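You operate a simulated robot arm through the tools that you are given. There is no shell and no other tool. Be economical: measure what you need, move in short steps, check, and stop when the job is done.

Carry out the task below with a simulated two-armed robot. There is one attempt and no reset: what you move stays moved.

Task
Fetch the spacer frame from the shelf under the bench drawer and set it on the top of the orange chest. Then take the white wiping pad and leave it on the yellow wiping pad on the wooden packing table. Then put the green edge strip on the wooden packing table away on the back of the pane cart's deck. Keep to this order. Set down upright: white wiping pad.

Only the result counts: the job must be done as asked and must still hold three seconds after the hand-in. Knocking over, shifting, dropping, spilling or breaking anything else fails it.

Robot
Two 7-joint arms with fingered hands on one trunk, on a base that drives. Base frame: it is fixed to the floor where the robot stands at the start and does not move with it; the origin is under the middle of the robot, x ahead of it, y to its left, z up; the surface under the hand at the start is at about z = 0.84. Lengths are in m, angles in degrees, forces in N, time in s.
The left shoulder is at the start at [0.06, 0.126, 1.184], the right one opposite. With the tool pointing down near the work surface each hand reaches from about 0.36 to 0.72 m from the robot's upright axis, wherever it stands, measured 20 degrees to its own side. Places, roughly: back of the pane cart's deck (98x21 cm) [-5.66, -8.62, 0.48]; green edge strip [1, -2.75, 0.75]; top of the orange chest [-2.9, 2.9, 0.3]; white wiping pad (7x5x6 cm) [0.9, -2.7, 0.8]; yellow wiping pad (8x8x2 cm) [1.3, -3, 0.8]. Payload 2.5 kg a hand.
Tool frame (each hand has its own): the origin (TCP) lies between the finger pads and is the grasp point; the fingertips stand 0.03 m ahead of it; z points along the fingers, y is the line along which they close. The gripper opens to 0.104 m. The gripper's body begins 0.035 m behind the TCP. The gripper is a hand of 5 fingers: y runs from the thumb to the fingers, the wrist lies at [-0.015, -0.104, -0.178] in the tool frame, and closing takes about 1.5 s.
Orientation is told as [roll, pitch, yaw] about the base's x, y, z axes, in that order, counted from this pose: with the fingers straight down and the wrist toward the robot, the tool's x, y and z point along [0, 1, 0], [1, 0, 0] and [0, 0, -1] of the base frame.

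Tools
- The arms move only by the tool arm_command. It takes "left_plan", "right_plan" or both (then of equal length, played together; a hand with none holds still); each is a list of rows, each a list of 2 entries, a list of its own where there are three numbers: the shift along the tool's x, y, z in units of 300 mm (1.0 is 300 mm), then the turn, a rotation vector about the tool's x, y, z in units of 90 degrees (1.0 is 90 degrees). In form: [[[dx, dy, dz], [rx, ry, rz]], ...]. A call has 1 to 10 rows; each row is the pose to reach, as a shift and turn from the pose commanded when the call began, along the tool's axes at that moment. "left_jaw" and "right_jaw" are, for a hand that has rows, the closure, from 0 (fully open) to 1 (shut), set as the call begins (left out, the last holds). A call with a number of a shift or a turn outside -1 to 1 is refused whole. Each row takes 0.2 s and may step no farther than 0.05 m and 8.6 degrees from the row before; otherwise, or with a gripper value out of range, the whole call is refused. Where a pose cannot be reached the arm comes as near as it can. A force on the tool above 40 N (or 10 N above the force at the start of the call, whichever is more), or a blocked arm, ends the call early, and 0.2 s more pass. Each finger travels about 0.153 m/s and halts on what it meets, pressing with about 31 N; the grip force reading is that of the motor and also rises with nothing between the fingers. The clock runs only during rows and for 0.2 s after the last one: add rows that repeat a pose to give the fingers time. The reply holds the time, the measured pose of the TCP, the force on the tool along the base axes, the opening and the grip force, in the units named above and with some noise, with the torque about the TCP (base axes, N m) and any sound that the robot's microphone picked up, and new pictures: "show" is both (left out), scene, wrist or none (wrist: the cameras of the hands that moved).
- Cameras (640 x 400 px; columns grow to the right, rows downward): "scene" is now at [0.1125, -0.0239, 1.3729]; the picture's right is [-0.32, -0.95, 0.00], its down [-0.73, 0.25, -0.64] and it looks along [0.61, -0.21, -0.77] (base axes); focal length 268 px, centre (320, 200). "left" rides on the left gripper at [-0.08, -0.078, -0.141] in its tool frame; the picture's right is [-0.78, -0.30, 0.56], its down [0.53, -0.78, 0.33] and it looks along [0.33, 0.56, 0.76] (tool axes); focal length 247 px, centre (320, 200). "right" rides on the right gripper at [0.08, -0.078, -0.141] in its tool frame; the picture's right is [-0.78, 0.30, -0.56], its down [-0.53, -0.78, 0.33] and it looks along [-0.34, 0.56, 0.76] (tool axes); focal length 247 px, centre (320, 200). There is no depth. A picture from a camera that has moved, and an enlarged one, comes with that camera's place and axes in the base frame and with its lens.
- lift_body(by): slides the trunk up (or, below 0, down) by that many m; the arms and the scene camera ride with it, the base frame stays. It gives what a move gives, with no picture.
- base_move(legs): drives the robot by 1 to 6 legs, each [ahead, left, turn to the left] in m, m and degrees, along the robot's own axes; the way and the turn of a leg run together, so that a leg with both is an arc; at most 1.5 m and 180 degrees a leg. The arms and the cameras ride along, it lands a little off, and it stops where it bumps. It gives what a move gives, and a new picture of the scene camera.
- set_grasp(shape, hand): the hand has 5 fingers and takes this shape, open, in about a second: jaw (thumb against the fingers, like two jaws); tri (thumb and two fingers); tip (a fingertip pinch); poke (one finger out to press); point (the index stretched); flat (the hand flat); cup (the hand cupped); fist (a fist). The gripper value then closes the fingers along that shape, each until it touches; the sizes above hold for jaw. It gives what a move gives, with no picture.
- turn_head(pan, tilt): turns the head with the scene camera to pan (to the left, within 86 degrees either way) and tilt (down, from -29 to 69), counted from straight ahead of the robot. It gives what a move gives, and a new picture of the scene camera.
- enlarge(camera, box): a new picture of the part [left, top, right, bottom] of that camera's present view, enlarged. It takes no simulated time.
- sign_off(): hands the job in; it is judged then, once.

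Go step by step. Nothing tells you exact positions but the pictures and the camera data: compare them with the known pose of the tool, close in by small moves and look again before you grip or let go. The budget is 165 turns and 260 pictures, counting those below and the enlarged ones. Unless the task says otherwise, let go and move clear before handing in.

The tools are called after "Emit:" as name(argument=value, ...) on one line, values as JSON. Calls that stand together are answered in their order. arm_command: Moves the arms, as the interface text tells. Its arguments: {"type":"object","properties":{"left_plan":{"type":"array","items":{"type":"array"}},"left_jaw":{"type":"number"},"right_plan":{"type":"array","items":{"type":"array"}},"right_jaw":{"type":"number"},"show":{"type":"string","enum":["both","scene","wrist","none"]}},"required":[]} The other tools are called the same way: lift_body (by) slides the trunk up or down; set_grasp (shape, hand) gives the hand a shape; base_move (legs) drives the base; turn_head (pan, tilt) turns the head that bears the scene camera; enlarge (camera, box) takes an enlarged picture of a part of a camera's view; sign_off () hands the job in.

At the start:

```text
time: 0.0
left_tcp_pos: [0.4505, 0.0545, 0.9993]
left_tool_rot: [-0.1, 0.0, 0.0]
left_ft_force: [-0.2, -0.4, 0.1]
left_ft_torque: [-0.01, 0.01, -0.02]
left_opening: 0.1038
left_finger_force: 0.0
left_shape: jaw
right_tcp_pos: [0.4225, -0.3469, 1.0007]
right_tool_rot: [0.0, 0.1, 0.1]
right_ft_force: [0.2, 0.0, 0.8]
right_ft_torque: [0.01, -0.03, 0.0]
right_opening: 0.1036
right_finger_force: 0.0
right_shape: jaw
trunk travel left (down, up): [-0.579, 0.361]
robot x, y, heading: [0.0019, 0.0019, -0.1]
head pan, tilt: [-18.8, 50.0]
```

scene: 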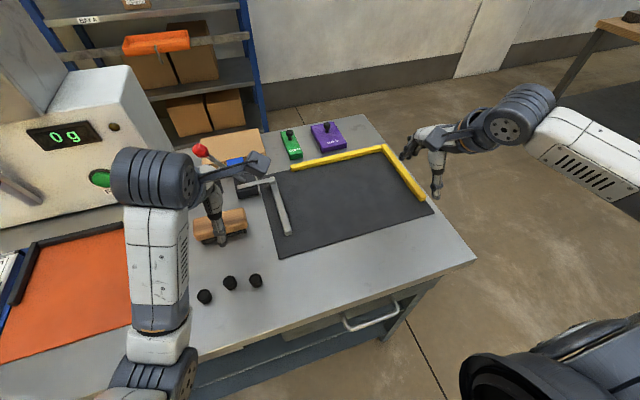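
right: 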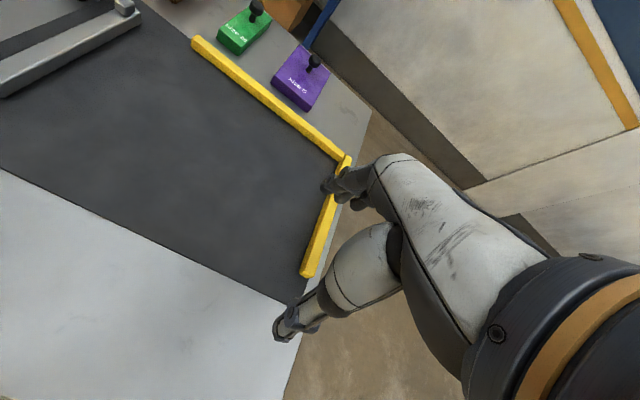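
left: 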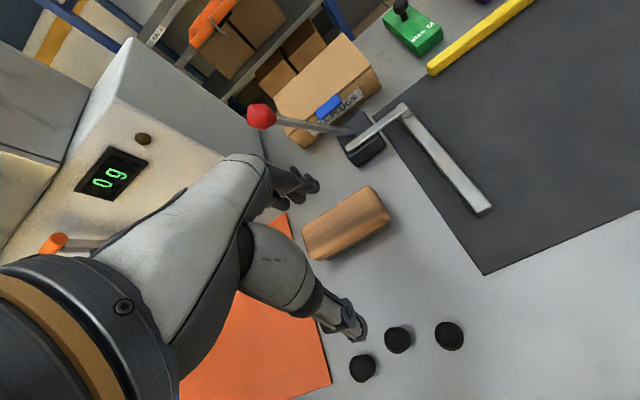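

I see the bench ahead with a drawer handle at its front edge; the shelf under it isn't visible yet. I'll look around with the head first.

Emit:
turn_head(pan=0, tilt=65)

Emit:
turn_head(pan=-80, tilt=25)

Emit:
turn_head(pan=80, tilt=25)

```text
time: 0.8
left_tcp_pos: [0.4511, 0.0543, 1.0005]
left_tool_rot: [0.0, 0.0, 0.0]
left_ft_force: [0.2, 0.6, -0.2]
left_ft_torque: [-0.01, 0.02, 0.02]
left_opening: 0.1037
left_finger_force: 0.0
left_shape: jaw
right_tcp_pos: [0.4221, -0.347, 1.0001]
right_tool_rot: [0.0, 0.1, 0.0]
right_ft_force: [0.5, 0.2, -0.6]
right_ft_torque: [-0.02, 0.01, 0.0]
right_opening: 0.1035
right_finger_force: 0.0
right_shape: jaw
trunk travel left (down, up): [-0.579, 0.361]
robot x, y, heading: [0.0012, 0.0021, -0.0]
head pan, tilt: [0.0, 65.0]
camera scene: at [0.1003, 0.0008, 1.3549], right [0.0, -1.0, 0.0], down [-0.91, 0.0, -0.42], along [0.42, 0.0, -0.91], focal length 268 px, centre (320, 200)
```

scene: 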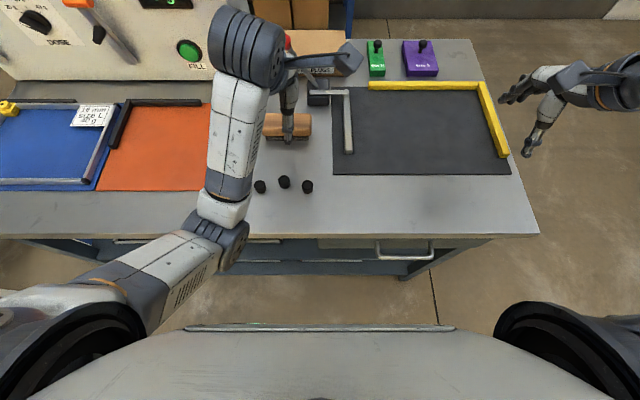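

```text
time: 2.4
left_tcp_pos: [0.45, 0.0555, 1.0001]
left_tool_rot: [0.0, -0.1, 0.0]
left_ft_force: [0.7, -0.1, -0.7]
left_ft_torque: [0.02, 0.01, 0.0]
left_opening: 0.1037
left_finger_force: 0.1
left_shape: jaw
right_tcp_pos: [0.4217, -0.3458, 0.9999]
right_tool_rot: [0.1, -0.1, 0.1]
right_ft_force: [0.3, 0.2, -0.1]
right_ft_torque: [-0.03, -0.01, -0.04]
right_opening: 0.1036
right_finger_force: 0.0
right_shape: jaw
trunk travel left (down, up): [-0.579, 0.361]
robot x, y, heading: [-0.0011, -0.0022, -0.2]
head pan, tilt: [-80.0, 25.0]
camera scene: at [0.0557, -0.0898, 1.4105], right [-0.98, -0.17, 0.0], down [-0.07, 0.42, -0.91], along [0.16, -0.89, -0.42], focal length 268 px, centre (320, 200)
```

scene: 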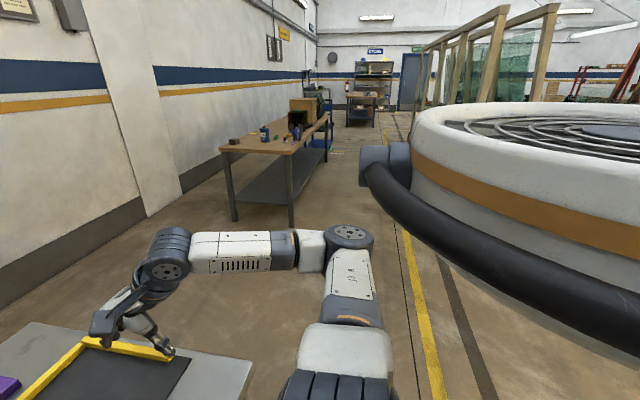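

```text
time: 4.8
left_tcp_pos: [0.4495, 0.0553, 0.9991]
left_tool_rot: [0.0, 0.0, 0.0]
left_ft_force: [0.2, -0.4, -0.6]
left_ft_torque: [0.02, 0.01, 0.03]
left_opening: 0.1037
left_finger_force: 0.0
left_shape: jaw
right_tcp_pos: [0.4218, -0.3459, 0.9994]
right_tool_rot: [0.1, 0.0, 0.2]
right_ft_force: [-0.3, 0.1, 0.3]
right_ft_torque: [-0.01, 0.03, 0.0]
right_opening: 0.1037
right_finger_force: 0.1
right_shape: jaw
trunk travel left (down, up): [-0.579, 0.361]
robot x, y, heading: [0.0019, -0.0049, -0.0]
head pan, tilt: [80.0, 25.0]
camera scene: at [0.0556, 0.0916, 1.4105], right [0.98, -0.17, 0.0], down [-0.07, -0.42, -0.91], along [0.16, 0.89, -0.42], focal length 268 px, centre (320, 200)
```

scene: 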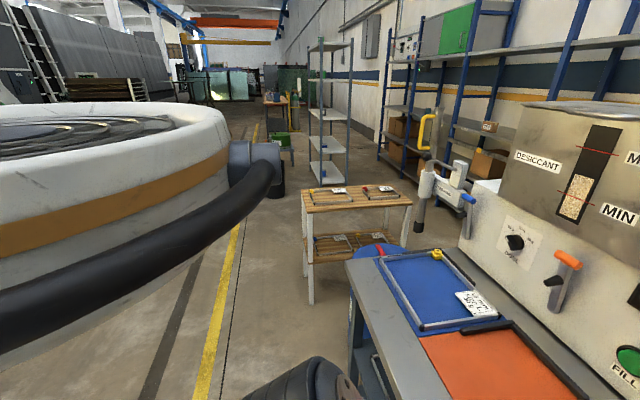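

Something large appears symmetrically on both sides behind me; I'll check whether it is part of the robot or a machine by looking lower, before backing up.

Emit:
turn_head(pan=-86, tilt=60)

Emit:
base_move(legs=[[-0.12, 0, 0]])

```text
time: 7.3
left_tcp_pos: [0.4489, 0.0555, 0.9997]
left_tool_rot: [0.0, -0.1, 0.1]
left_ft_force: [-0.2, -0.2, 0.2]
left_ft_torque: [-0.03, 0.01, -0.01]
left_opening: 0.1037
left_finger_force: 0.0
left_shape: jaw
right_tcp_pos: [0.4234, -0.3468, 0.9993]
right_tool_rot: [-0.1, 0.1, 0.1]
right_ft_force: [0.0, -0.5, 0.0]
right_ft_torque: [-0.03, 0.01, 0.01]
right_opening: 0.1037
right_finger_force: 0.0
right_shape: jaw
trunk travel left (down, up): [-0.579, 0.361]
robot x, y, heading: [0.0021, 0.0003, -0.3]
head pan, tilt: [-85.9, 60.0]
camera scene: at [0.0443, -0.0656, 1.3604], right [-1.0, -0.07, 0.0], down [-0.06, 0.86, -0.5], along [0.04, -0.5, -0.87], focal length 268 px, centre (320, 200)
```

scene: 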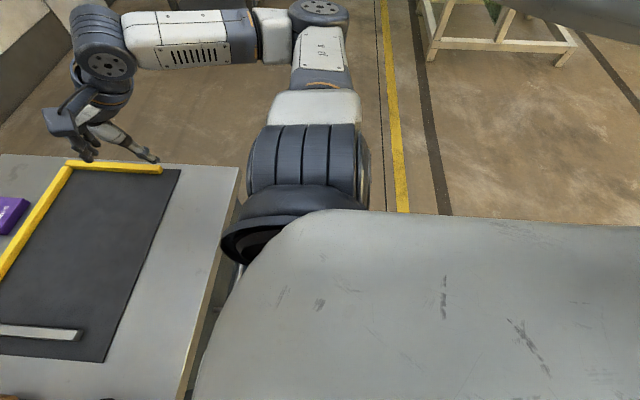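

```text
time: 8.6
left_tcp_pos: [0.3297, 0.0539, 1.0011]
left_tool_rot: [0.0, -0.1, 0.0]
left_ft_force: [-0.6, 0.4, 0.2]
left_ft_torque: [-0.01, -0.05, 0.05]
left_opening: 0.1037
left_finger_force: 0.1
left_shape: jaw
right_tcp_pos: [0.3019, -0.3468, 1.0006]
right_tool_rot: [-0.1, 0.0, 0.1]
right_ft_force: [0.4, 0.1, 1.1]
right_ft_torque: [0.02, -0.01, 0.04]
right_opening: 0.1039
right_finger_force: 0.1
right_shape: jaw
trunk travel left (down, up): [-0.579, 0.361]
robot x, y, heading: [-0.1212, -0.0011, -0.2]
head pan, tilt: [-85.9, 60.0]
camera scene: at [-0.0768, -0.0656, 1.3605], right [-1.0, -0.07, 0.0], down [-0.06, 0.86, -0.5], along [0.04, -0.5, -0.87], focal length 268 px, centre (320, 200)
```

scene: 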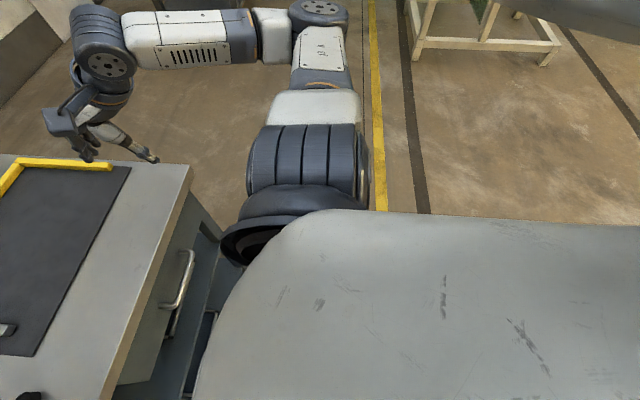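

The round object rides with the head (robot's own part), and the floor behind is free. I'll back up and look at the shelf under the bench.

Emit:
base_move(legs=[[-0.6, 0, 0]])

Emit:
lift_body(by=-0.4)

Emit:
turn_head(pan=0, tilt=25)

```text
time: 12.0
left_tcp_pos: [-0.275, 0.0554, 0.9999]
left_tool_rot: [0.0, -0.1, 0.4]
left_ft_force: [-0.7, 1.3, 0.0]
left_ft_torque: [0.01, 0.02, 0.0]
left_opening: 0.1035
left_finger_force: 0.1
left_shape: jaw
right_tcp_pos: [-0.2987, -0.3462, 0.9998]
right_tool_rot: [0.0, 0.0, 0.4]
right_ft_force: [-0.2, 0.6, 0.1]
right_ft_torque: [0.02, -0.01, 0.01]
right_opening: 0.1038
right_finger_force: 0.0
right_shape: jaw
trunk travel left (down, up): [-0.579, 0.361]
robot x, y, heading: [-0.7221, 0.0004, 0.3]
head pan, tilt: [-85.9, 60.0]
camera scene: at [-0.6798, -0.067, 1.3604], right [-1.0, -0.08, 0.0], down [-0.07, 0.86, -0.5], along [0.04, -0.5, -0.87], focal length 268 px, centre (320, 200)
```

scene: 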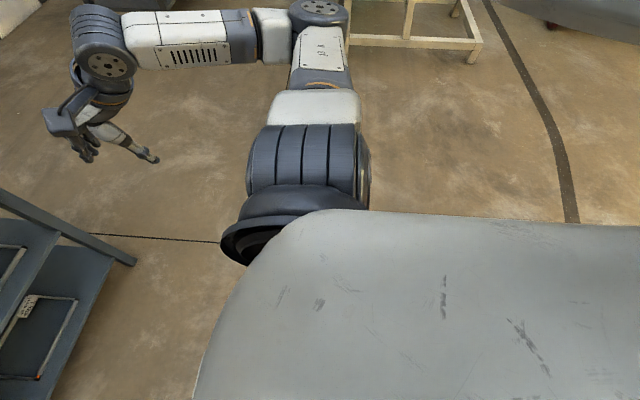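

```text
time: 15.8
left_tcp_pos: [-0.2754, 0.0553, 0.6002]
left_tool_rot: [0.0, 0.0, 0.4]
left_ft_force: [0.4, 0.5, -0.5]
left_ft_torque: [0.02, -0.02, 0.0]
left_opening: 0.1039
left_finger_force: 0.1
left_shape: jaw
right_tcp_pos: [-0.3002, -0.346, 0.6001]
right_tool_rot: [0.0, 0.1, 0.3]
right_ft_force: [-0.1, 0.1, -0.2]
right_ft_torque: [-0.03, -0.02, -0.02]
right_opening: 0.1038
right_finger_force: 0.0
right_shape: jaw
trunk travel left (down, up): [-0.179, 0.761]
robot x, y, heading: [-0.7228, -0.0043, 0.4]
head pan, tilt: [-85.9, 60.0]
```

```text
time: 17.4
left_tcp_pos: [-0.2757, 0.0554, 0.6008]
left_tool_rot: [0.0, 0.0, 0.5]
left_ft_force: [0.1, -0.4, -0.5]
left_ft_torque: [-0.03, -0.02, 0.02]
left_opening: 0.1037
left_finger_force: 0.0
left_shape: jaw
right_tcp_pos: [-0.2999, -0.3451, 0.5986]
right_tool_rot: [0.0, 0.1, 0.4]
right_ft_force: [0.3, 0.5, 0.3]
right_ft_torque: [0.0, 0.0, 0.07]
right_opening: 0.1035
right_finger_force: 0.0
right_shape: jaw
trunk travel left (down, up): [-0.179, 0.761]
robot x, y, heading: [-0.7268, -0.002, 0.4]
head pan, tilt: [0.0, 25.0]
camera scene: at [-0.5925, 0.0, 1.0105], right [0.01, -1.0, 0.0], down [-0.42, 0.0, -0.91], along [0.91, 0.01, -0.42], focal length 268 px, centre (320, 200)
```

scene: 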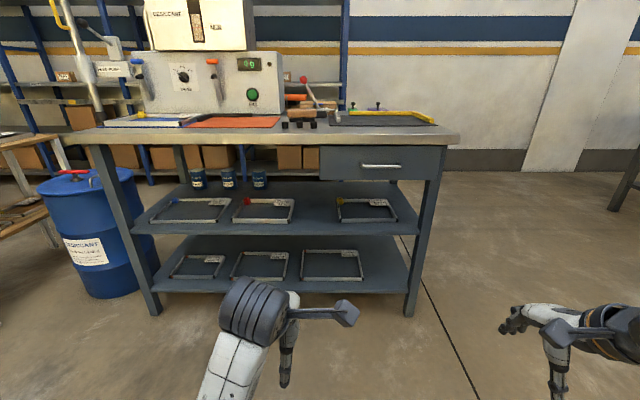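

The bench has two shelves with several frames. I'll zoom in to tell them apart.

Emit:
enlarge(camera="scene", box=[310, 140, 450, 230])

Emit:
enlarge(camera="scene", box=[130, 180, 310, 290])

```text
4.44 times, centred on (380, 185) of scene
camera zoom: at [-0.5925, 0.0, 1.0105], right [0.01, -1.0, 0.0], down [-0.42, 0.0, -0.91], along [0.91, 0.01, -0.42], focal length 1191 px, centre (53, 267)
```

zoom: 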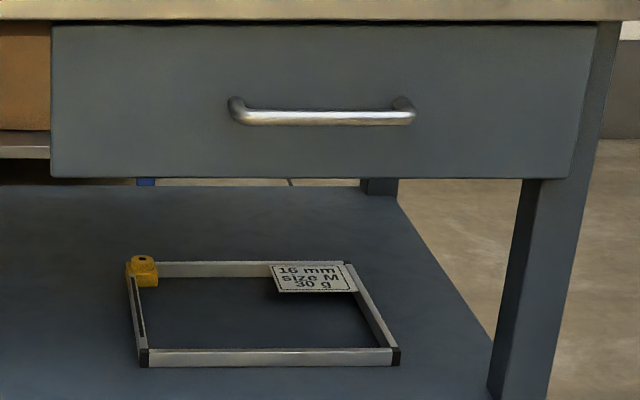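

```text
3.56 times, centred on (220, 235) of scene
camera zoom: at [-0.5925, 0.0, 1.0105], right [0.01, -1.0, 0.0], down [-0.42, 0.0, -0.91], along [0.91, 0.01, -0.42], focal length 953 px, centre (676, 76)
```

zoom: 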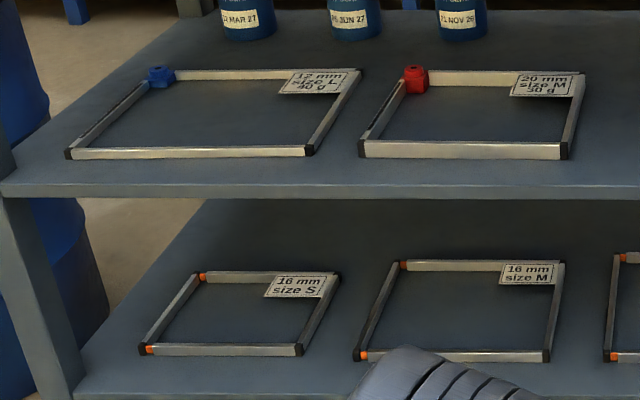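

Three frames lie on the upper shelf; the one with the yellow plug (16 mm size M) lies right under the drawer: front rail about x≈0.33, y −0.07…−0.30, shelf z≈0.48. I'll tilt the right hand a little, retract the left hand, then close in.

Emit:
arm_command(right_plan=[[[0, 0, 0], [-0.075, 0, 0]], [[0, 0, 0], [-0.15, 0, 0]], [[0, 0, 0], [-0.222, 0, 0]], [[0, 0, 0], [-0.222, 0, 0]], [[0, 0, 0], [-0.222, 0, 0]]], right_jaw=0.5, left_plan=[[[0, 0, 0], [0, 0, 0]], [[0, -0.1, -0.1], [0, 0, 0]], [[0, -0.2, -0.2], [0, 0, 0]], [[0, -0.25, -0.3], [0, 0, 0]], [[0, -0.25, -0.3], [0, 0, 0]]], show="none")

Emit:
base_move(legs=[[0.36, 0, 0]])

Emit:
turn_head(pan=-20, tilt=35)

```text
time: 18.1
left_tcp_pos: [-0.2838, 0.1219, 0.6125]
left_tool_rot: [9.1, -2.4, 5.9]
left_ft_force: [0.5, 0.0, 0.1]
left_ft_torque: [0.0, -0.01, 0.01]
left_opening: 0.1037
left_finger_force: 0.0
left_shape: jaw
left hand out of reach, approached as far as the arm can: row 2, 3
right_tcp_pos: [-0.3002, -0.3459, 0.6001]
right_tool_rot: [0.0, -15.1, 0.4]
right_ft_force: [0.0, -0.4, -0.6]
right_ft_torque: [0.02, -0.01, 0.01]
right_opening: 0.0522
right_finger_force: 0.0
right_shape: jaw
trunk travel left (down, up): [-0.179, 0.761]
robot x, y, heading: [-0.7227, -0.0018, 0.6]
head pan, tilt: [0.0, 25.0]
stopped in row 3 (left hand): the arm was blocked; the commanded pose is now the measured one
```

```text
time: 20.4
left_tcp_pos: [0.0744, 0.1256, 0.6116]
left_tool_rot: [9.2, -2.2, 6.0]
left_ft_force: [0.0, 0.8, 0.5]
left_ft_torque: [0.01, 0.03, -0.01]
left_opening: 0.1039
left_finger_force: 0.0
left_shape: jaw
right_tcp_pos: [0.0607, -0.3408, 0.5996]
right_tool_rot: [0.0, -15.1, 0.8]
right_ft_force: [0.1, -0.5, 0.2]
right_ft_torque: [-0.02, 0.01, -0.02]
right_opening: 0.0526
right_finger_force: 0.0
right_shape: jaw
trunk travel left (down, up): [-0.179, 0.761]
robot x, y, heading: [-0.3642, 0.0002, 0.5]
head pan, tilt: [0.0, 25.0]
camera scene: at [-0.2339, 0.0039, 1.0105], right [0.01, -1.0, 0.0], down [-0.42, 0.0, -0.91], along [0.91, 0.01, -0.42], focal length 268 px, centre (320, 200)
```

scene: 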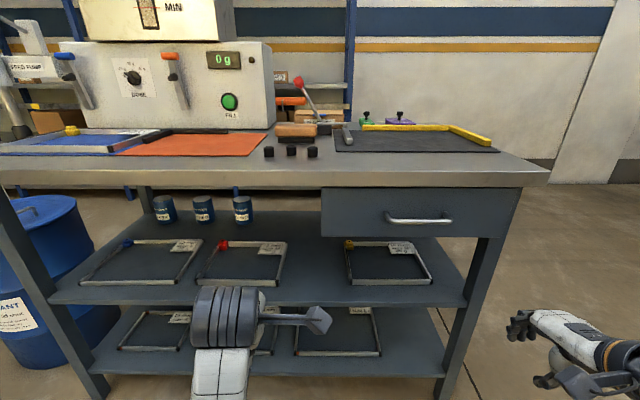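

```text
time: 21.3
left_tcp_pos: [0.0747, 0.1262, 0.6117]
left_tool_rot: [9.4, -2.4, 6.0]
left_ft_force: [0.1, -0.3, 0.1]
left_ft_torque: [0.03, 0.01, -0.03]
left_opening: 0.104
left_finger_force: 0.0
left_shape: jaw
right_tcp_pos: [0.0611, -0.3401, 0.6004]
right_tool_rot: [0.0, -15.1, 0.7]
right_ft_force: [-0.8, -0.1, 0.0]
right_ft_torque: [0.0, 0.01, 0.0]
right_opening: 0.0523
right_finger_force: 0.0
right_shape: jaw
trunk travel left (down, up): [-0.179, 0.761]
robot x, y, heading: [-0.367, 0.0039, 0.7]
head pan, tilt: [-20.0, 35.0]
camera scene: at [-0.2428, -0.0263, 0.9948], right [-0.33, -0.94, 0.0], down [-0.54, 0.19, -0.82], along [0.77, -0.27, -0.57], focal length 268 px, centre (320, 200)
```

scene: 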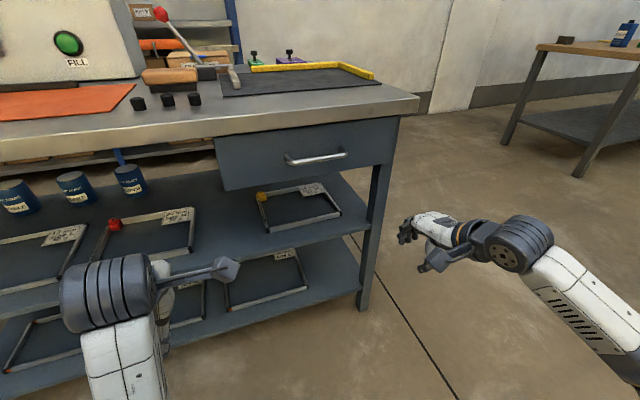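

Triangulating two views: front rail at x≈0.337, y −0.07…−0.30, bottom z≈0.488; drawer bottom z≈0.68. I'll drive a bit closer and bring the right hand in line with the rail's centre.

Emit:
base_move(legs=[[0.14, 0, 0]])

Emit:
arm_command(right_plan=[[[0.13, 0.01, 0.04], [0, 0, 0]], [[0.26, 0.02, 0.08], [0, 0, 0]], [[0.39, 0.03, 0.12], [0, 0, 0]], [[0.51, 0.03, 0.147], [0, 0, 0]], [[0.51, 0.03, 0.147], [0, 0, 0]]], right_jaw=0.5)

```text
time: 22.6
left_tcp_pos: [0.2136, 0.1283, 0.6117]
left_tool_rot: [9.4, -2.4, 6.2]
left_ft_force: [0.8, 0.6, 0.5]
left_ft_torque: [-0.01, 0.01, -0.03]
left_opening: 0.1036
left_finger_force: 0.0
left_shape: jaw
right_tcp_pos: [0.1992, -0.3386, 0.5984]
right_tool_rot: [-0.1, -15.1, 0.7]
right_ft_force: [-0.2, -0.2, 0.0]
right_ft_torque: [-0.03, 0.02, -0.01]
right_opening: 0.0522
right_finger_force: 0.1
right_shape: jaw
trunk travel left (down, up): [-0.179, 0.761]
robot x, y, heading: [-0.2249, 0.0007, 0.5]
head pan, tilt: [-20.0, 35.0]
camera scene: at [-0.104, -0.0248, 0.9947], right [-0.33, -0.94, 0.0], down [-0.54, 0.19, -0.82], along [0.77, -0.27, -0.57], focal length 268 px, centre (320, 200)
```

scene: 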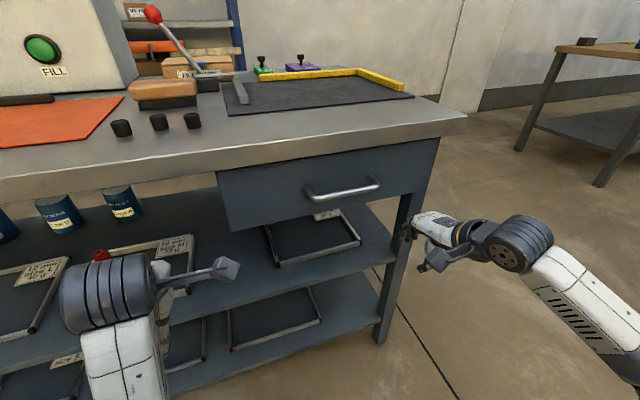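

```text
time: 23.8
left_tcp_pos: [0.2129, 0.1286, 0.6125]
left_tool_rot: [9.4, -2.2, 6.1]
left_ft_force: [0.1, -0.1, 0.1]
left_ft_torque: [0.03, -0.02, 0.01]
left_opening: 0.1036
left_finger_force: 0.1
left_shape: jaw
right_tcp_pos: [0.2174, -0.184, 0.5593]
right_tool_rot: [0.0, -15.3, 0.7]
right_ft_force: [0.2, 0.2, -0.3]
right_ft_torque: [-0.02, 0.02, 0.0]
right_opening: 0.0525
right_finger_force: 0.1
right_shape: jaw
trunk travel left (down, up): [-0.179, 0.761]
robot x, y, heading: [-0.2273, 0.005, 0.8]
head pan, tilt: [-20.0, 35.0]
camera scene: at [-0.104, -0.0248, 0.9947], right [-0.33, -0.94, 0.0], down [-0.54, 0.19, -0.82], along [0.77, -0.27, -0.57], focal length 268 px, centre (320, 200)
camera right: at [0.1037, -0.1053, 0.6759], right [0.15, -0.77, 0.61], down [-0.66, -0.54, -0.52], along [0.74, -0.33, -0.59], focal length 247 px, centre (320, 200)
```

scene: 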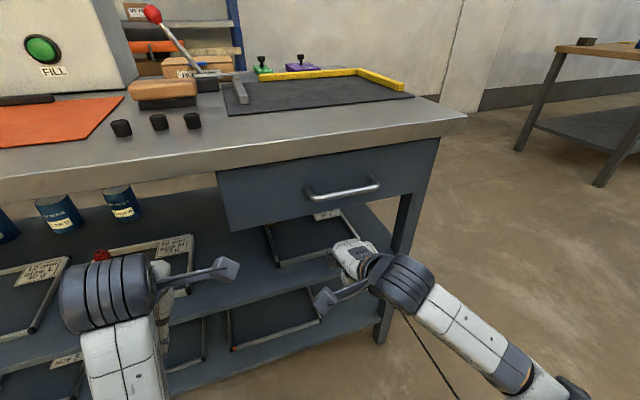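
right: 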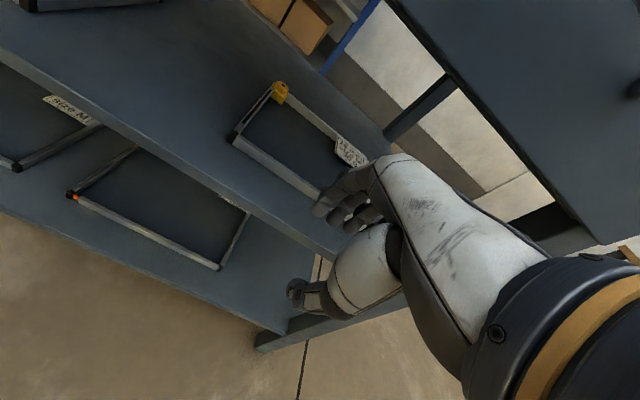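

The estimate agrees with the wrist view. Moving the fingers in over the rail.

Emit:
arm_command(right_plan=[[[0, 0.1, 0.03], [0, 0, 0]], [[0, 0.2, 0.06], [0, 0, 0]], [[0, 0.32, 0.1], [0, 0, 0]], [[0, 0.32, 0.1], [0, 0, 0]]])

Emit:
enlarge(camera="right", box=[180, 50, 460, 225])

```text
time: 24.8
left_tcp_pos: [0.2127, 0.1283, 0.6101]
left_tool_rot: [9.4, -2.2, 6.2]
left_ft_force: [-0.2, -0.5, -0.4]
left_ft_torque: [-0.02, 0.03, -0.02]
left_opening: 0.1038
left_finger_force: 0.1
left_shape: jaw
right_tcp_pos: [0.32, -0.1838, 0.5557]
right_tool_rot: [0.1, -15.1, 0.9]
right_ft_force: [0.1, 0.7, 0.4]
right_ft_torque: [0.0, -0.01, 0.04]
right_opening: 0.0524
right_finger_force: 0.0
right_shape: jaw
trunk travel left (down, up): [-0.179, 0.761]
robot x, y, heading: [-0.2259, 0.0034, 0.6]
head pan, tilt: [-20.0, 35.0]
camera scene: at [-0.104, -0.0248, 0.9947], right [-0.33, -0.94, 0.0], down [-0.54, 0.19, -0.82], along [0.77, -0.27, -0.57], focal length 268 px, centre (320, 200)
camera right: at [0.2053, -0.1049, 0.672], right [0.15, -0.77, 0.61], down [-0.66, -0.54, -0.52], along [0.74, -0.32, -0.59], focal length 247 px, centre (320, 200)
```

scene: 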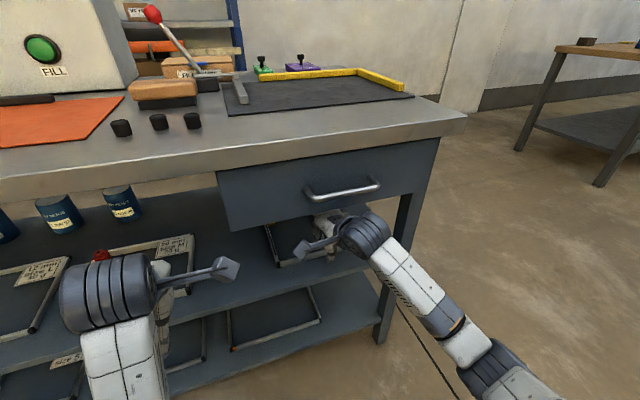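
right: 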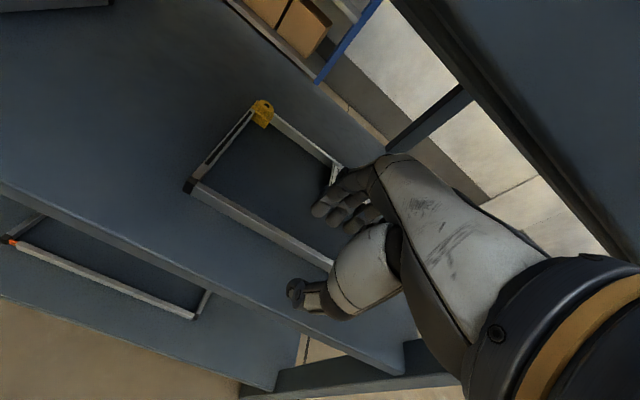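

```text
2.29 times, centred on (320, 138) of right
camera zoom: at [0.2053, -0.1049, 0.672], right [0.15, -0.77, 0.61], down [-0.66, -0.54, -0.52], along [0.74, -0.32, -0.59], focal length 564 px, centre (320, 343)
```

zoom: 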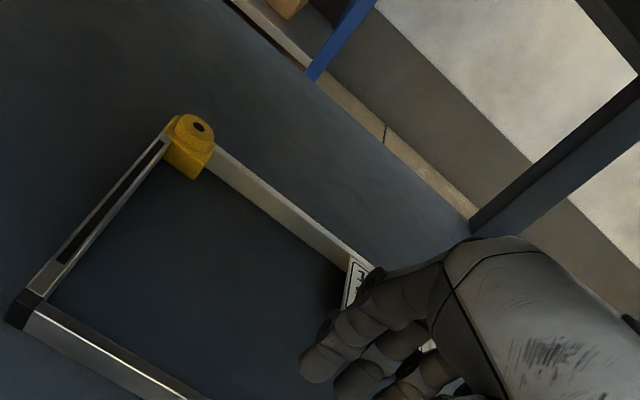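

Rail straddle looks right; I'll narrow the jaw slightly and descend over the rail, checking.

Emit:
arm_command(right_plan=[[[-0.01, 0.06, 0.02], [0, 0, 0]], [[-0.01, 0.06, 0.02], [0, 0, 0]], [[-0.01, 0.04, 0.105], [0, 0, 0]], [[-0.01, 0.04, 0.105], [0, 0, 0]]], right_jaw=0.62)

Emit:
enlarge(camera="right", box=[180, 120, 460, 295])

Emit:
enlarge(camera="scene", box=[240, 180, 400, 280])

```text
time: 25.8
left_tcp_pos: [0.2136, 0.1278, 0.6107]
left_tool_rot: [9.4, -2.4, 6.1]
left_ft_force: [0.3, 0.0, -0.2]
left_ft_torque: [-0.01, -0.03, 0.02]
left_opening: 0.1036
left_finger_force: 0.1
left_shape: jaw
right_tcp_pos: [0.3387, -0.1871, 0.5291]
right_tool_rot: [0.0, -15.1, 0.7]
right_ft_force: [-0.8, 0.0, -0.1]
right_ft_torque: [-0.02, 0.03, 0.02]
right_opening: 0.0398
right_finger_force: 0.1
right_shape: jaw
trunk travel left (down, up): [-0.179, 0.761]
robot x, y, heading: [-0.2264, 0.0011, 0.6]
head pan, tilt: [-20.0, 35.0]
camera scene: at [-0.104, -0.0248, 0.9947], right [-0.33, -0.94, 0.0], down [-0.54, 0.19, -0.82], along [0.77, -0.27, -0.57], focal length 268 px, centre (320, 200)
camera right: at [0.2246, -0.107, 0.6446], right [0.15, -0.77, 0.61], down [-0.66, -0.54, -0.52], along [0.74, -0.33, -0.59], focal length 247 px, centre (320, 200)
```

scene: 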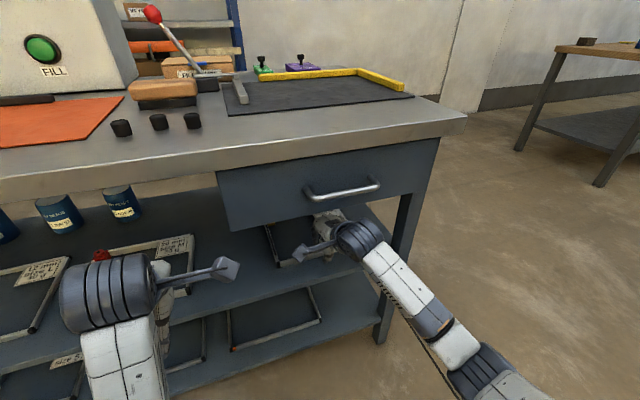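
right: 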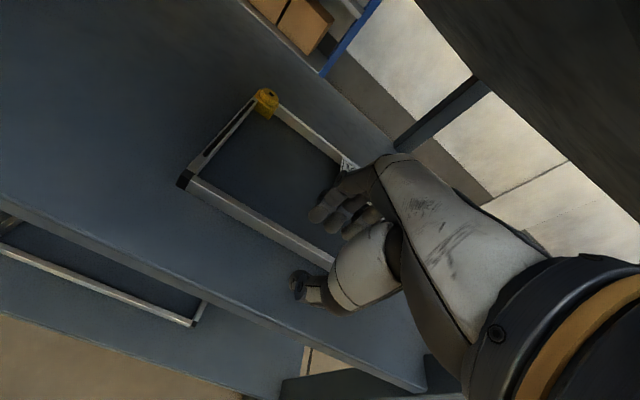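

```text
2.29 times, centred on (320, 208) of right
camera zoom: at [0.2246, -0.107, 0.6446], right [0.15, -0.77, 0.61], down [-0.66, -0.54, -0.52], along [0.74, -0.33, -0.59], focal length 564 px, centre (320, 183)
```

zoom: 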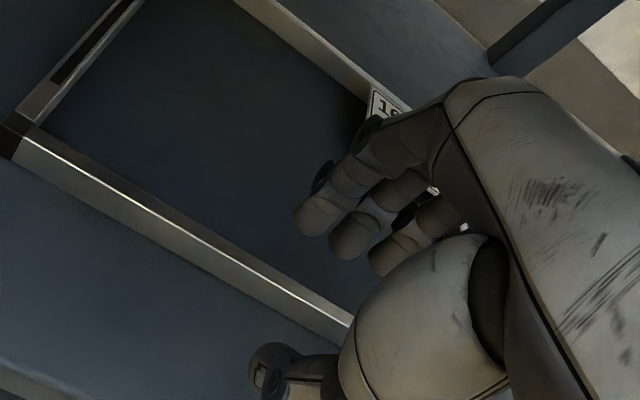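

```text
4.00 times, centred on (320, 230) of scene
camera zoom: at [-0.104, -0.0248, 0.9947], right [-0.33, -0.94, 0.0], down [-0.54, 0.19, -0.82], along [0.77, -0.27, -0.57], focal length 1072 px, centre (320, 80)
```

zoom: 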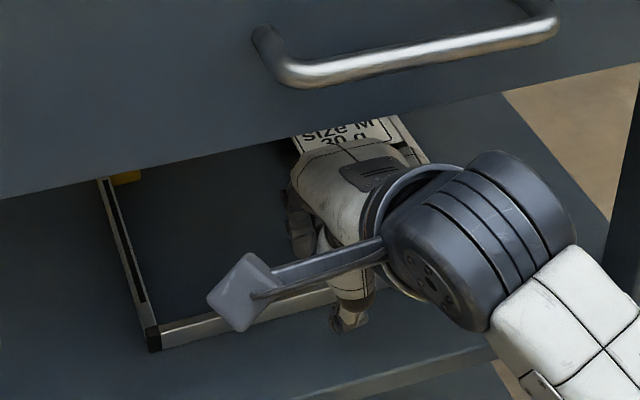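

The rail lies between thumb and fingers. Lowering ~8 mm and closing.

Emit:
arm_command(right_plan=[[[0, 0.003, 0.012], [0, 0, 0]], [[0, 0.003, 0.025], [0, 0, 0]]], right_jaw=0.62, show="none")

Emit:
arm_command(right_plan=[[[0, 0, 0], [0, 0, 0]], [[0, 0, 0], [0, 0, 0]], [[0, 0, 0], [0, 0, 0]], [[0, 0, 0], [0, 0, 0]], [[0, 0, 0], [0, 0, 0]], [[0, 0, 0], [0, 0, 0]]], right_jaw=1.0)

Emit:
enlarge(camera="right", box=[180, 120, 460, 295])

```text
time: 26.4
left_tcp_pos: [0.213, 0.1289, 0.6108]
left_tool_rot: [9.4, -2.4, 6.0]
left_ft_force: [-0.8, 0.0, 0.3]
left_ft_torque: [0.01, -0.01, 0.0]
left_opening: 0.1039
left_finger_force: 0.0
left_shape: jaw
right_tcp_pos: [0.3414, -0.1856, 0.521]
right_tool_rot: [0.1, -15.3, 0.8]
right_ft_force: [0.7, 0.4, -0.3]
right_ft_torque: [0.0, -0.03, 0.02]
right_opening: 0.04
right_finger_force: 0.1
right_shape: jaw
trunk travel left (down, up): [-0.179, 0.761]
robot x, y, heading: [-0.225, 0.0038, 0.6]
head pan, tilt: [-20.0, 35.0]
```

```text
time: 27.8
left_tcp_pos: [0.2121, 0.1281, 0.6109]
left_tool_rot: [9.3, -2.2, 6.0]
left_ft_force: [0.1, -0.1, 0.2]
left_ft_torque: [-0.05, 0.01, 0.02]
left_opening: 0.104
left_finger_force: 0.0
left_shape: jaw
right_tcp_pos: [0.3411, -0.1859, 0.5212]
right_tool_rot: [0.0, -15.1, 0.7]
right_ft_force: [0.3, 0.6, 0.3]
right_ft_torque: [-0.01, 0.0, -0.06]
right_opening: 0.0
right_finger_force: 30.6
right_shape: jaw
trunk travel left (down, up): [-0.179, 0.761]
robot x, y, heading: [-0.2282, 0.0042, 0.8]
head pan, tilt: [-20.0, 35.0]
camera scene: at [-0.104, -0.0248, 0.9947], right [-0.33, -0.94, 0.0], down [-0.54, 0.19, -0.82], along [0.77, -0.27, -0.57], focal length 268 px, centre (320, 200)
camera right: at [0.2271, -0.1072, 0.6372], right [0.15, -0.77, 0.61], down [-0.66, -0.54, -0.52], along [0.74, -0.33, -0.59], focal length 247 px, centre (320, 200)
```

scene: 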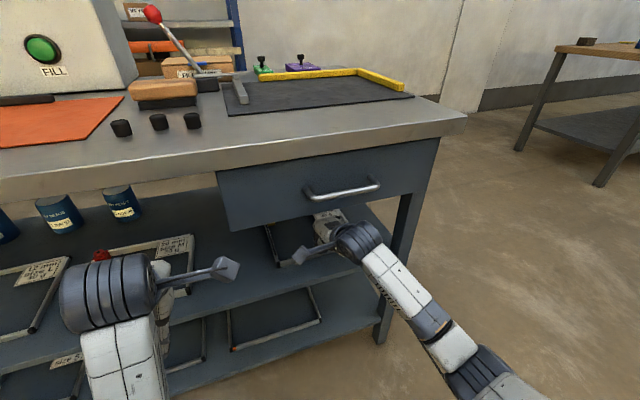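
right: 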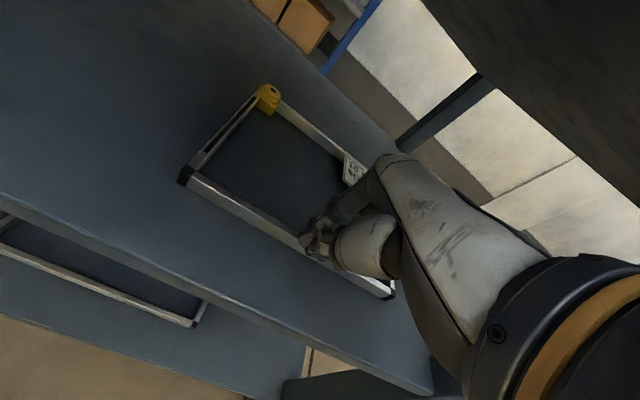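

```text
2.29 times, centred on (320, 208) of right
camera zoom: at [0.2271, -0.1072, 0.6372], right [0.15, -0.77, 0.61], down [-0.66, -0.54, -0.52], along [0.74, -0.33, -0.59], focal length 564 px, centre (320, 183)
```

zoom: 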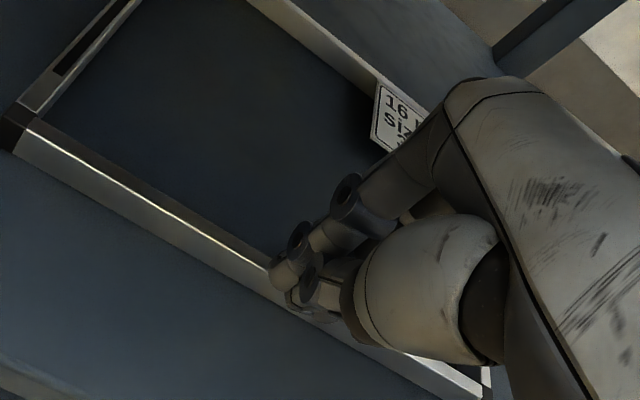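

The fingers closed just above the rail (opening 0), so the shelf is about 1–1.5 cm lower and the rail slightly farther in. I'll open, then descend gently until contact.

Emit:
arm_command(right_plan=[[[0, 0.026, 0], [0, 0, 0]], [[0, 0.026, 0], [0, 0, 0]], [[0, 0.026, 0], [0, 0, 0]]], right_jaw=0.6, show="none")

Emit:
arm_command(right_plan=[[[0, -0.005, 0.015], [0, 0, 0]], [[0, -0.01, 0.03], [0, 0, 0]], [[0, -0.015, 0.045], [0, 0, 0]], [[0, -0.018, 0.06], [0, 0, 0]]], show="wrist")

Emit:
enlarge(camera="right", box=[180, 120, 460, 295])

```text
time: 28.6
left_tcp_pos: [0.2136, 0.1265, 0.6119]
left_tool_rot: [9.4, -2.3, 6.1]
left_ft_force: [-0.2, -0.1, 0.9]
left_ft_torque: [0.03, 0.01, 0.03]
left_opening: 0.1034
left_finger_force: 0.0
left_shape: jaw
right_tcp_pos: [0.3487, -0.1873, 0.5237]
right_tool_rot: [0.0, -15.1, 0.7]
right_ft_force: [-0.1, -0.2, -0.2]
right_ft_torque: [-0.02, 0.01, -0.01]
right_opening: 0.0413
right_finger_force: 0.0
right_shape: jaw
trunk travel left (down, up): [-0.179, 0.761]
robot x, y, heading: [-0.2252, 0.0035, 0.7]
head pan, tilt: [-20.0, 35.0]
```

```text
time: 29.6
left_tcp_pos: [0.213, 0.1272, 0.6117]
left_tool_rot: [9.5, -2.2, 6.0]
left_ft_force: [0.4, -0.6, -0.7]
left_ft_torque: [0.03, -0.01, 0.0]
left_opening: 0.104
left_finger_force: 0.1
left_shape: jaw
right_tcp_pos: [0.3484, -0.1874, 0.5045]
right_tool_rot: [0.0, -15.1, 0.7]
right_ft_force: [-0.2, 0.2, 0.0]
right_ft_torque: [0.0, -0.01, 0.0]
right_opening: 0.0414
right_finger_force: 0.1
right_shape: jaw
trunk travel left (down, up): [-0.179, 0.761]
robot x, y, heading: [-0.2269, 0.0029, 0.5]
head pan, tilt: [-20.0, 35.0]
camera right: at [0.2343, -0.1071, 0.6199], right [0.15, -0.77, 0.61], down [-0.66, -0.54, -0.52], along [0.74, -0.33, -0.59], focal length 247 px, centre (320, 200)
```

right: 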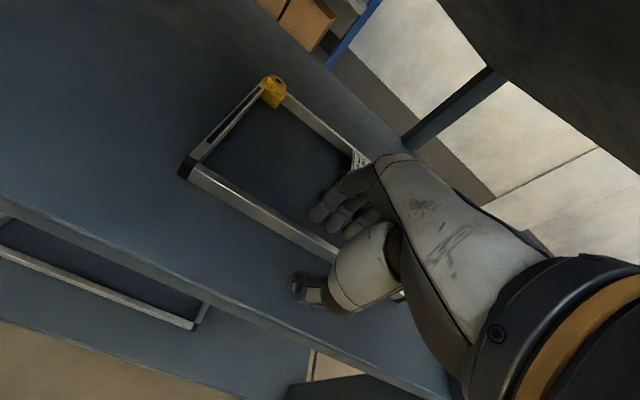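

```text
2.29 times, centred on (320, 208) of right
camera zoom: at [0.2343, -0.1071, 0.6199], right [0.15, -0.77, 0.61], down [-0.66, -0.54, -0.52], along [0.74, -0.33, -0.59], focal length 564 px, centre (320, 183)
```

zoom: 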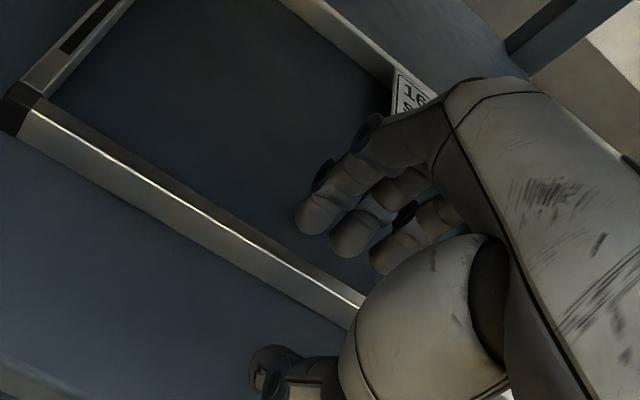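

No contact yet; continuing the gentle descent.

Emit:
arm_command(right_plan=[[[0, -0.003, 0.01], [0, 0, 0]], [[0, -0.006, 0.02], [0, 0, 0]], [[0, -0.009, 0.03], [0, 0, 0]], [[0, -0.012, 0.04], [0, 0, 0]], [[0, -0.015, 0.05], [0, 0, 0]], [[0, -0.018, 0.06], [0, 0, 0]]], show="wrist")

Emit:
enlarge(camera="right", box=[180, 120, 460, 295])

```text
time: 31.0
left_tcp_pos: [0.2115, 0.1277, 0.6134]
left_tool_rot: [9.4, -2.4, 6.1]
left_ft_force: [-0.2, 0.4, 0.1]
left_ft_torque: [0.02, -0.01, 0.01]
left_opening: 0.1037
left_finger_force: 0.1
left_shape: jaw
right_tcp_pos: [0.3493, -0.1859, 0.4943]
right_tool_rot: [0.0, -16.1, 0.7]
right_ft_force: [-8.1, -0.3, 30.9]
right_ft_torque: [0.05, 0.69, 0.03]
right_opening: 0.0404
right_finger_force: 0.0
right_shape: jaw
trunk travel left (down, up): [-0.179, 0.761]
robot x, y, heading: [-0.2241, 0.0058, 0.7]
head pan, tilt: [-20.0, 35.0]
camera right: at [0.2335, -0.1064, 0.6073], right [0.14, -0.77, 0.62], down [-0.65, -0.54, -0.54], along [0.75, -0.32, -0.58], focal length 247 px, centre (320, 200)
```

right: 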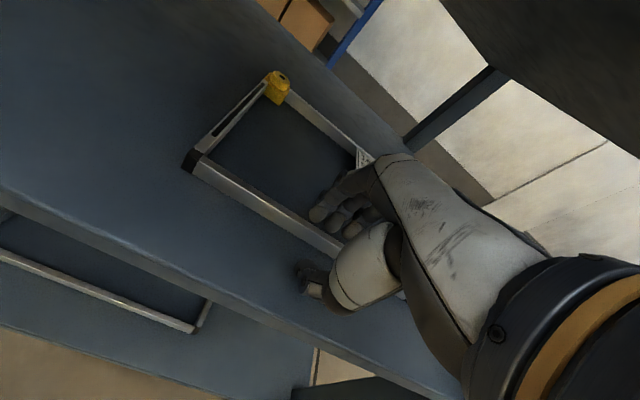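

```text
2.29 times, centred on (320, 208) of right
camera zoom: at [0.2335, -0.1064, 0.6073], right [0.14, -0.77, 0.62], down [-0.65, -0.54, -0.54], along [0.75, -0.32, -0.58], focal length 564 px, centre (320, 183)
```

zoom: 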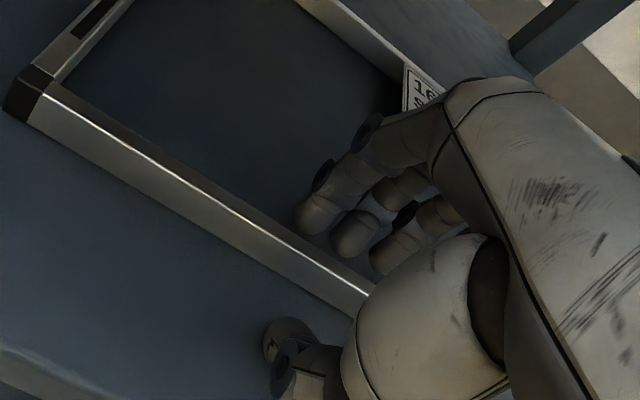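

Contact: shelf is at about z≈0.462, so the rail's front face is at x≈0.362. I'll lift a few mm, shift 1 cm forward, and close.

Emit:
arm_command(right_plan=[[[0, 0.0, -0.026], [0, 0, 0]], [[0, 0.045, -0.026], [0, 0, 0]], [[0, 0.045, -0.026], [0, 0, 0]]], show="none")

Emit:
arm_command(right_plan=[[[0, 0, 0], [0, 0, 0]], [[0, 0, 0], [0, 0, 0]], [[0, 0, 0], [0, 0, 0]], [[0, 0, 0], [0, 0, 0]], [[0, 0, 0], [0, 0, 0]], [[0, 0, 0], [0, 0, 0]]], right_jaw=1.0, show="wrist")

Emit:
enlarge(camera="right", box=[180, 120, 460, 295])

```text
time: 31.8
left_tcp_pos: [0.2128, 0.1278, 0.6115]
left_tool_rot: [9.2, -2.2, 6.1]
left_ft_force: [-1.0, 0.0, -0.3]
left_ft_torque: [0.0, -0.02, 0.02]
left_opening: 0.104
left_finger_force: 0.0
left_shape: jaw
right_tcp_pos: [0.3585, -0.1863, 0.4975]
right_tool_rot: [0.0, -15.1, 0.8]
right_ft_force: [-2.8, 0.7, 11.9]
right_ft_torque: [0.06, 0.38, 0.0]
right_opening: 0.0418
right_finger_force: 0.0
right_shape: jaw
trunk travel left (down, up): [-0.179, 0.761]
robot x, y, heading: [-0.2257, 0.001, 0.6]
head pan, tilt: [-20.0, 35.0]
```

```text
time: 33.2
left_tcp_pos: [0.2137, 0.1279, 0.6111]
left_tool_rot: [9.4, -2.4, 6.1]
left_ft_force: [-0.2, 0.2, 0.3]
left_ft_torque: [0.02, -0.04, -0.03]
left_opening: 0.104
left_finger_force: 0.1
left_shape: jaw
right_tcp_pos: [0.359, -0.1875, 0.4967]
right_tool_rot: [0.1, -15.1, 0.7]
right_ft_force: [-0.8, 0.8, 0.8]
right_ft_torque: [0.04, 0.03, 0.04]
right_opening: 0.01
right_finger_force: 31.3
right_shape: jaw
trunk travel left (down, up): [-0.179, 0.761]
robot x, y, heading: [-0.224, 0.0031, 0.5]
head pan, tilt: [-20.0, 35.0]
camera right: at [0.245, -0.1071, 0.6125], right [0.15, -0.77, 0.61], down [-0.66, -0.54, -0.52], along [0.74, -0.33, -0.59], focal length 247 px, centre (320, 200)
```

right: 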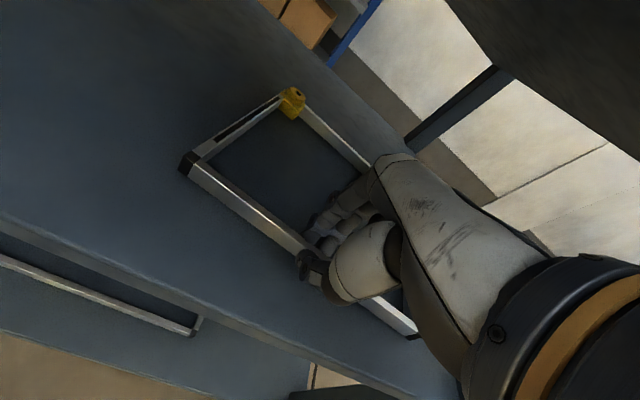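

```text
2.29 times, centred on (320, 208) of right
camera zoom: at [0.245, -0.1071, 0.6125], right [0.15, -0.77, 0.61], down [-0.66, -0.54, -0.52], along [0.74, -0.33, -0.59], focal length 564 px, centre (320, 183)
```

zoom: 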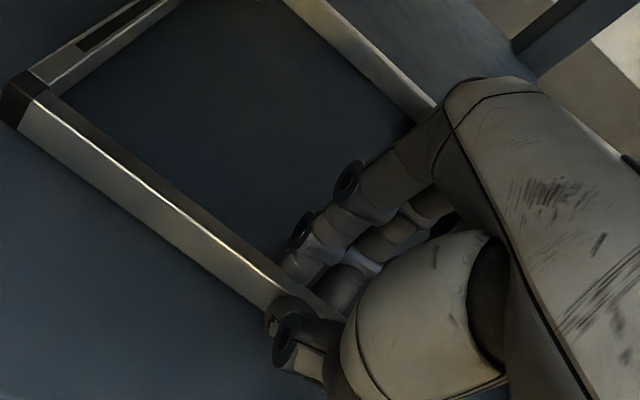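

The rail is held (opening 0.010). Lifting a few centimetres and checking how the frame hangs.

Emit:
arm_command(right_plan=[[[0, 0.013, -0.045], [0, 0, 0]], [[0, 0.026, -0.09], [0, 0, 0]], [[0, 0.03, -0.11], [0, 0, 0]]])

```text
time: 34.0
left_tcp_pos: [0.2128, 0.128, 0.6109]
left_tool_rot: [9.4, -2.3, 6.1]
left_ft_force: [-0.6, -1.5, 0.5]
left_ft_torque: [0.0, 0.01, 0.04]
left_opening: 0.1038
left_finger_force: 0.0
left_shape: jaw
right_tcp_pos: [0.3589, -0.1872, 0.5294]
right_tool_rot: [0.1, -15.2, 0.7]
right_ft_force: [-0.1, -1.1, -1.6]
right_ft_torque: [0.03, 0.09, -0.01]
right_opening: 0.0098
right_finger_force: 31.1
right_shape: jaw
trunk travel left (down, up): [-0.179, 0.761]
robot x, y, heading: [-0.2262, 0.0045, 0.6]
head pan, tilt: [-20.0, 35.0]
camera scene: at [-0.1039, -0.0248, 0.9947], right [-0.33, -0.94, 0.0], down [-0.54, 0.19, -0.82], along [0.77, -0.27, -0.57], focal length 268 px, centre (320, 200)
camera right: at [0.2451, -0.1069, 0.6466], right [0.15, -0.77, 0.61], down [-0.66, -0.54, -0.52], along [0.74, -0.32, -0.59], focal length 247 px, centre (320, 200)
```

scene: 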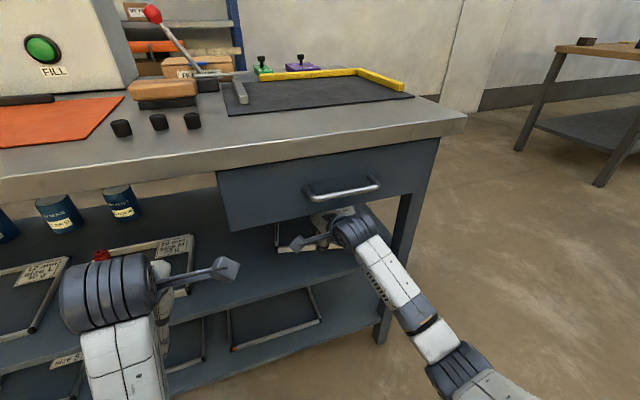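
right: 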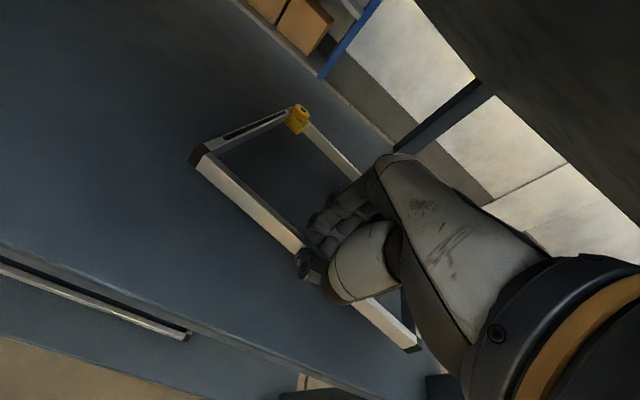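

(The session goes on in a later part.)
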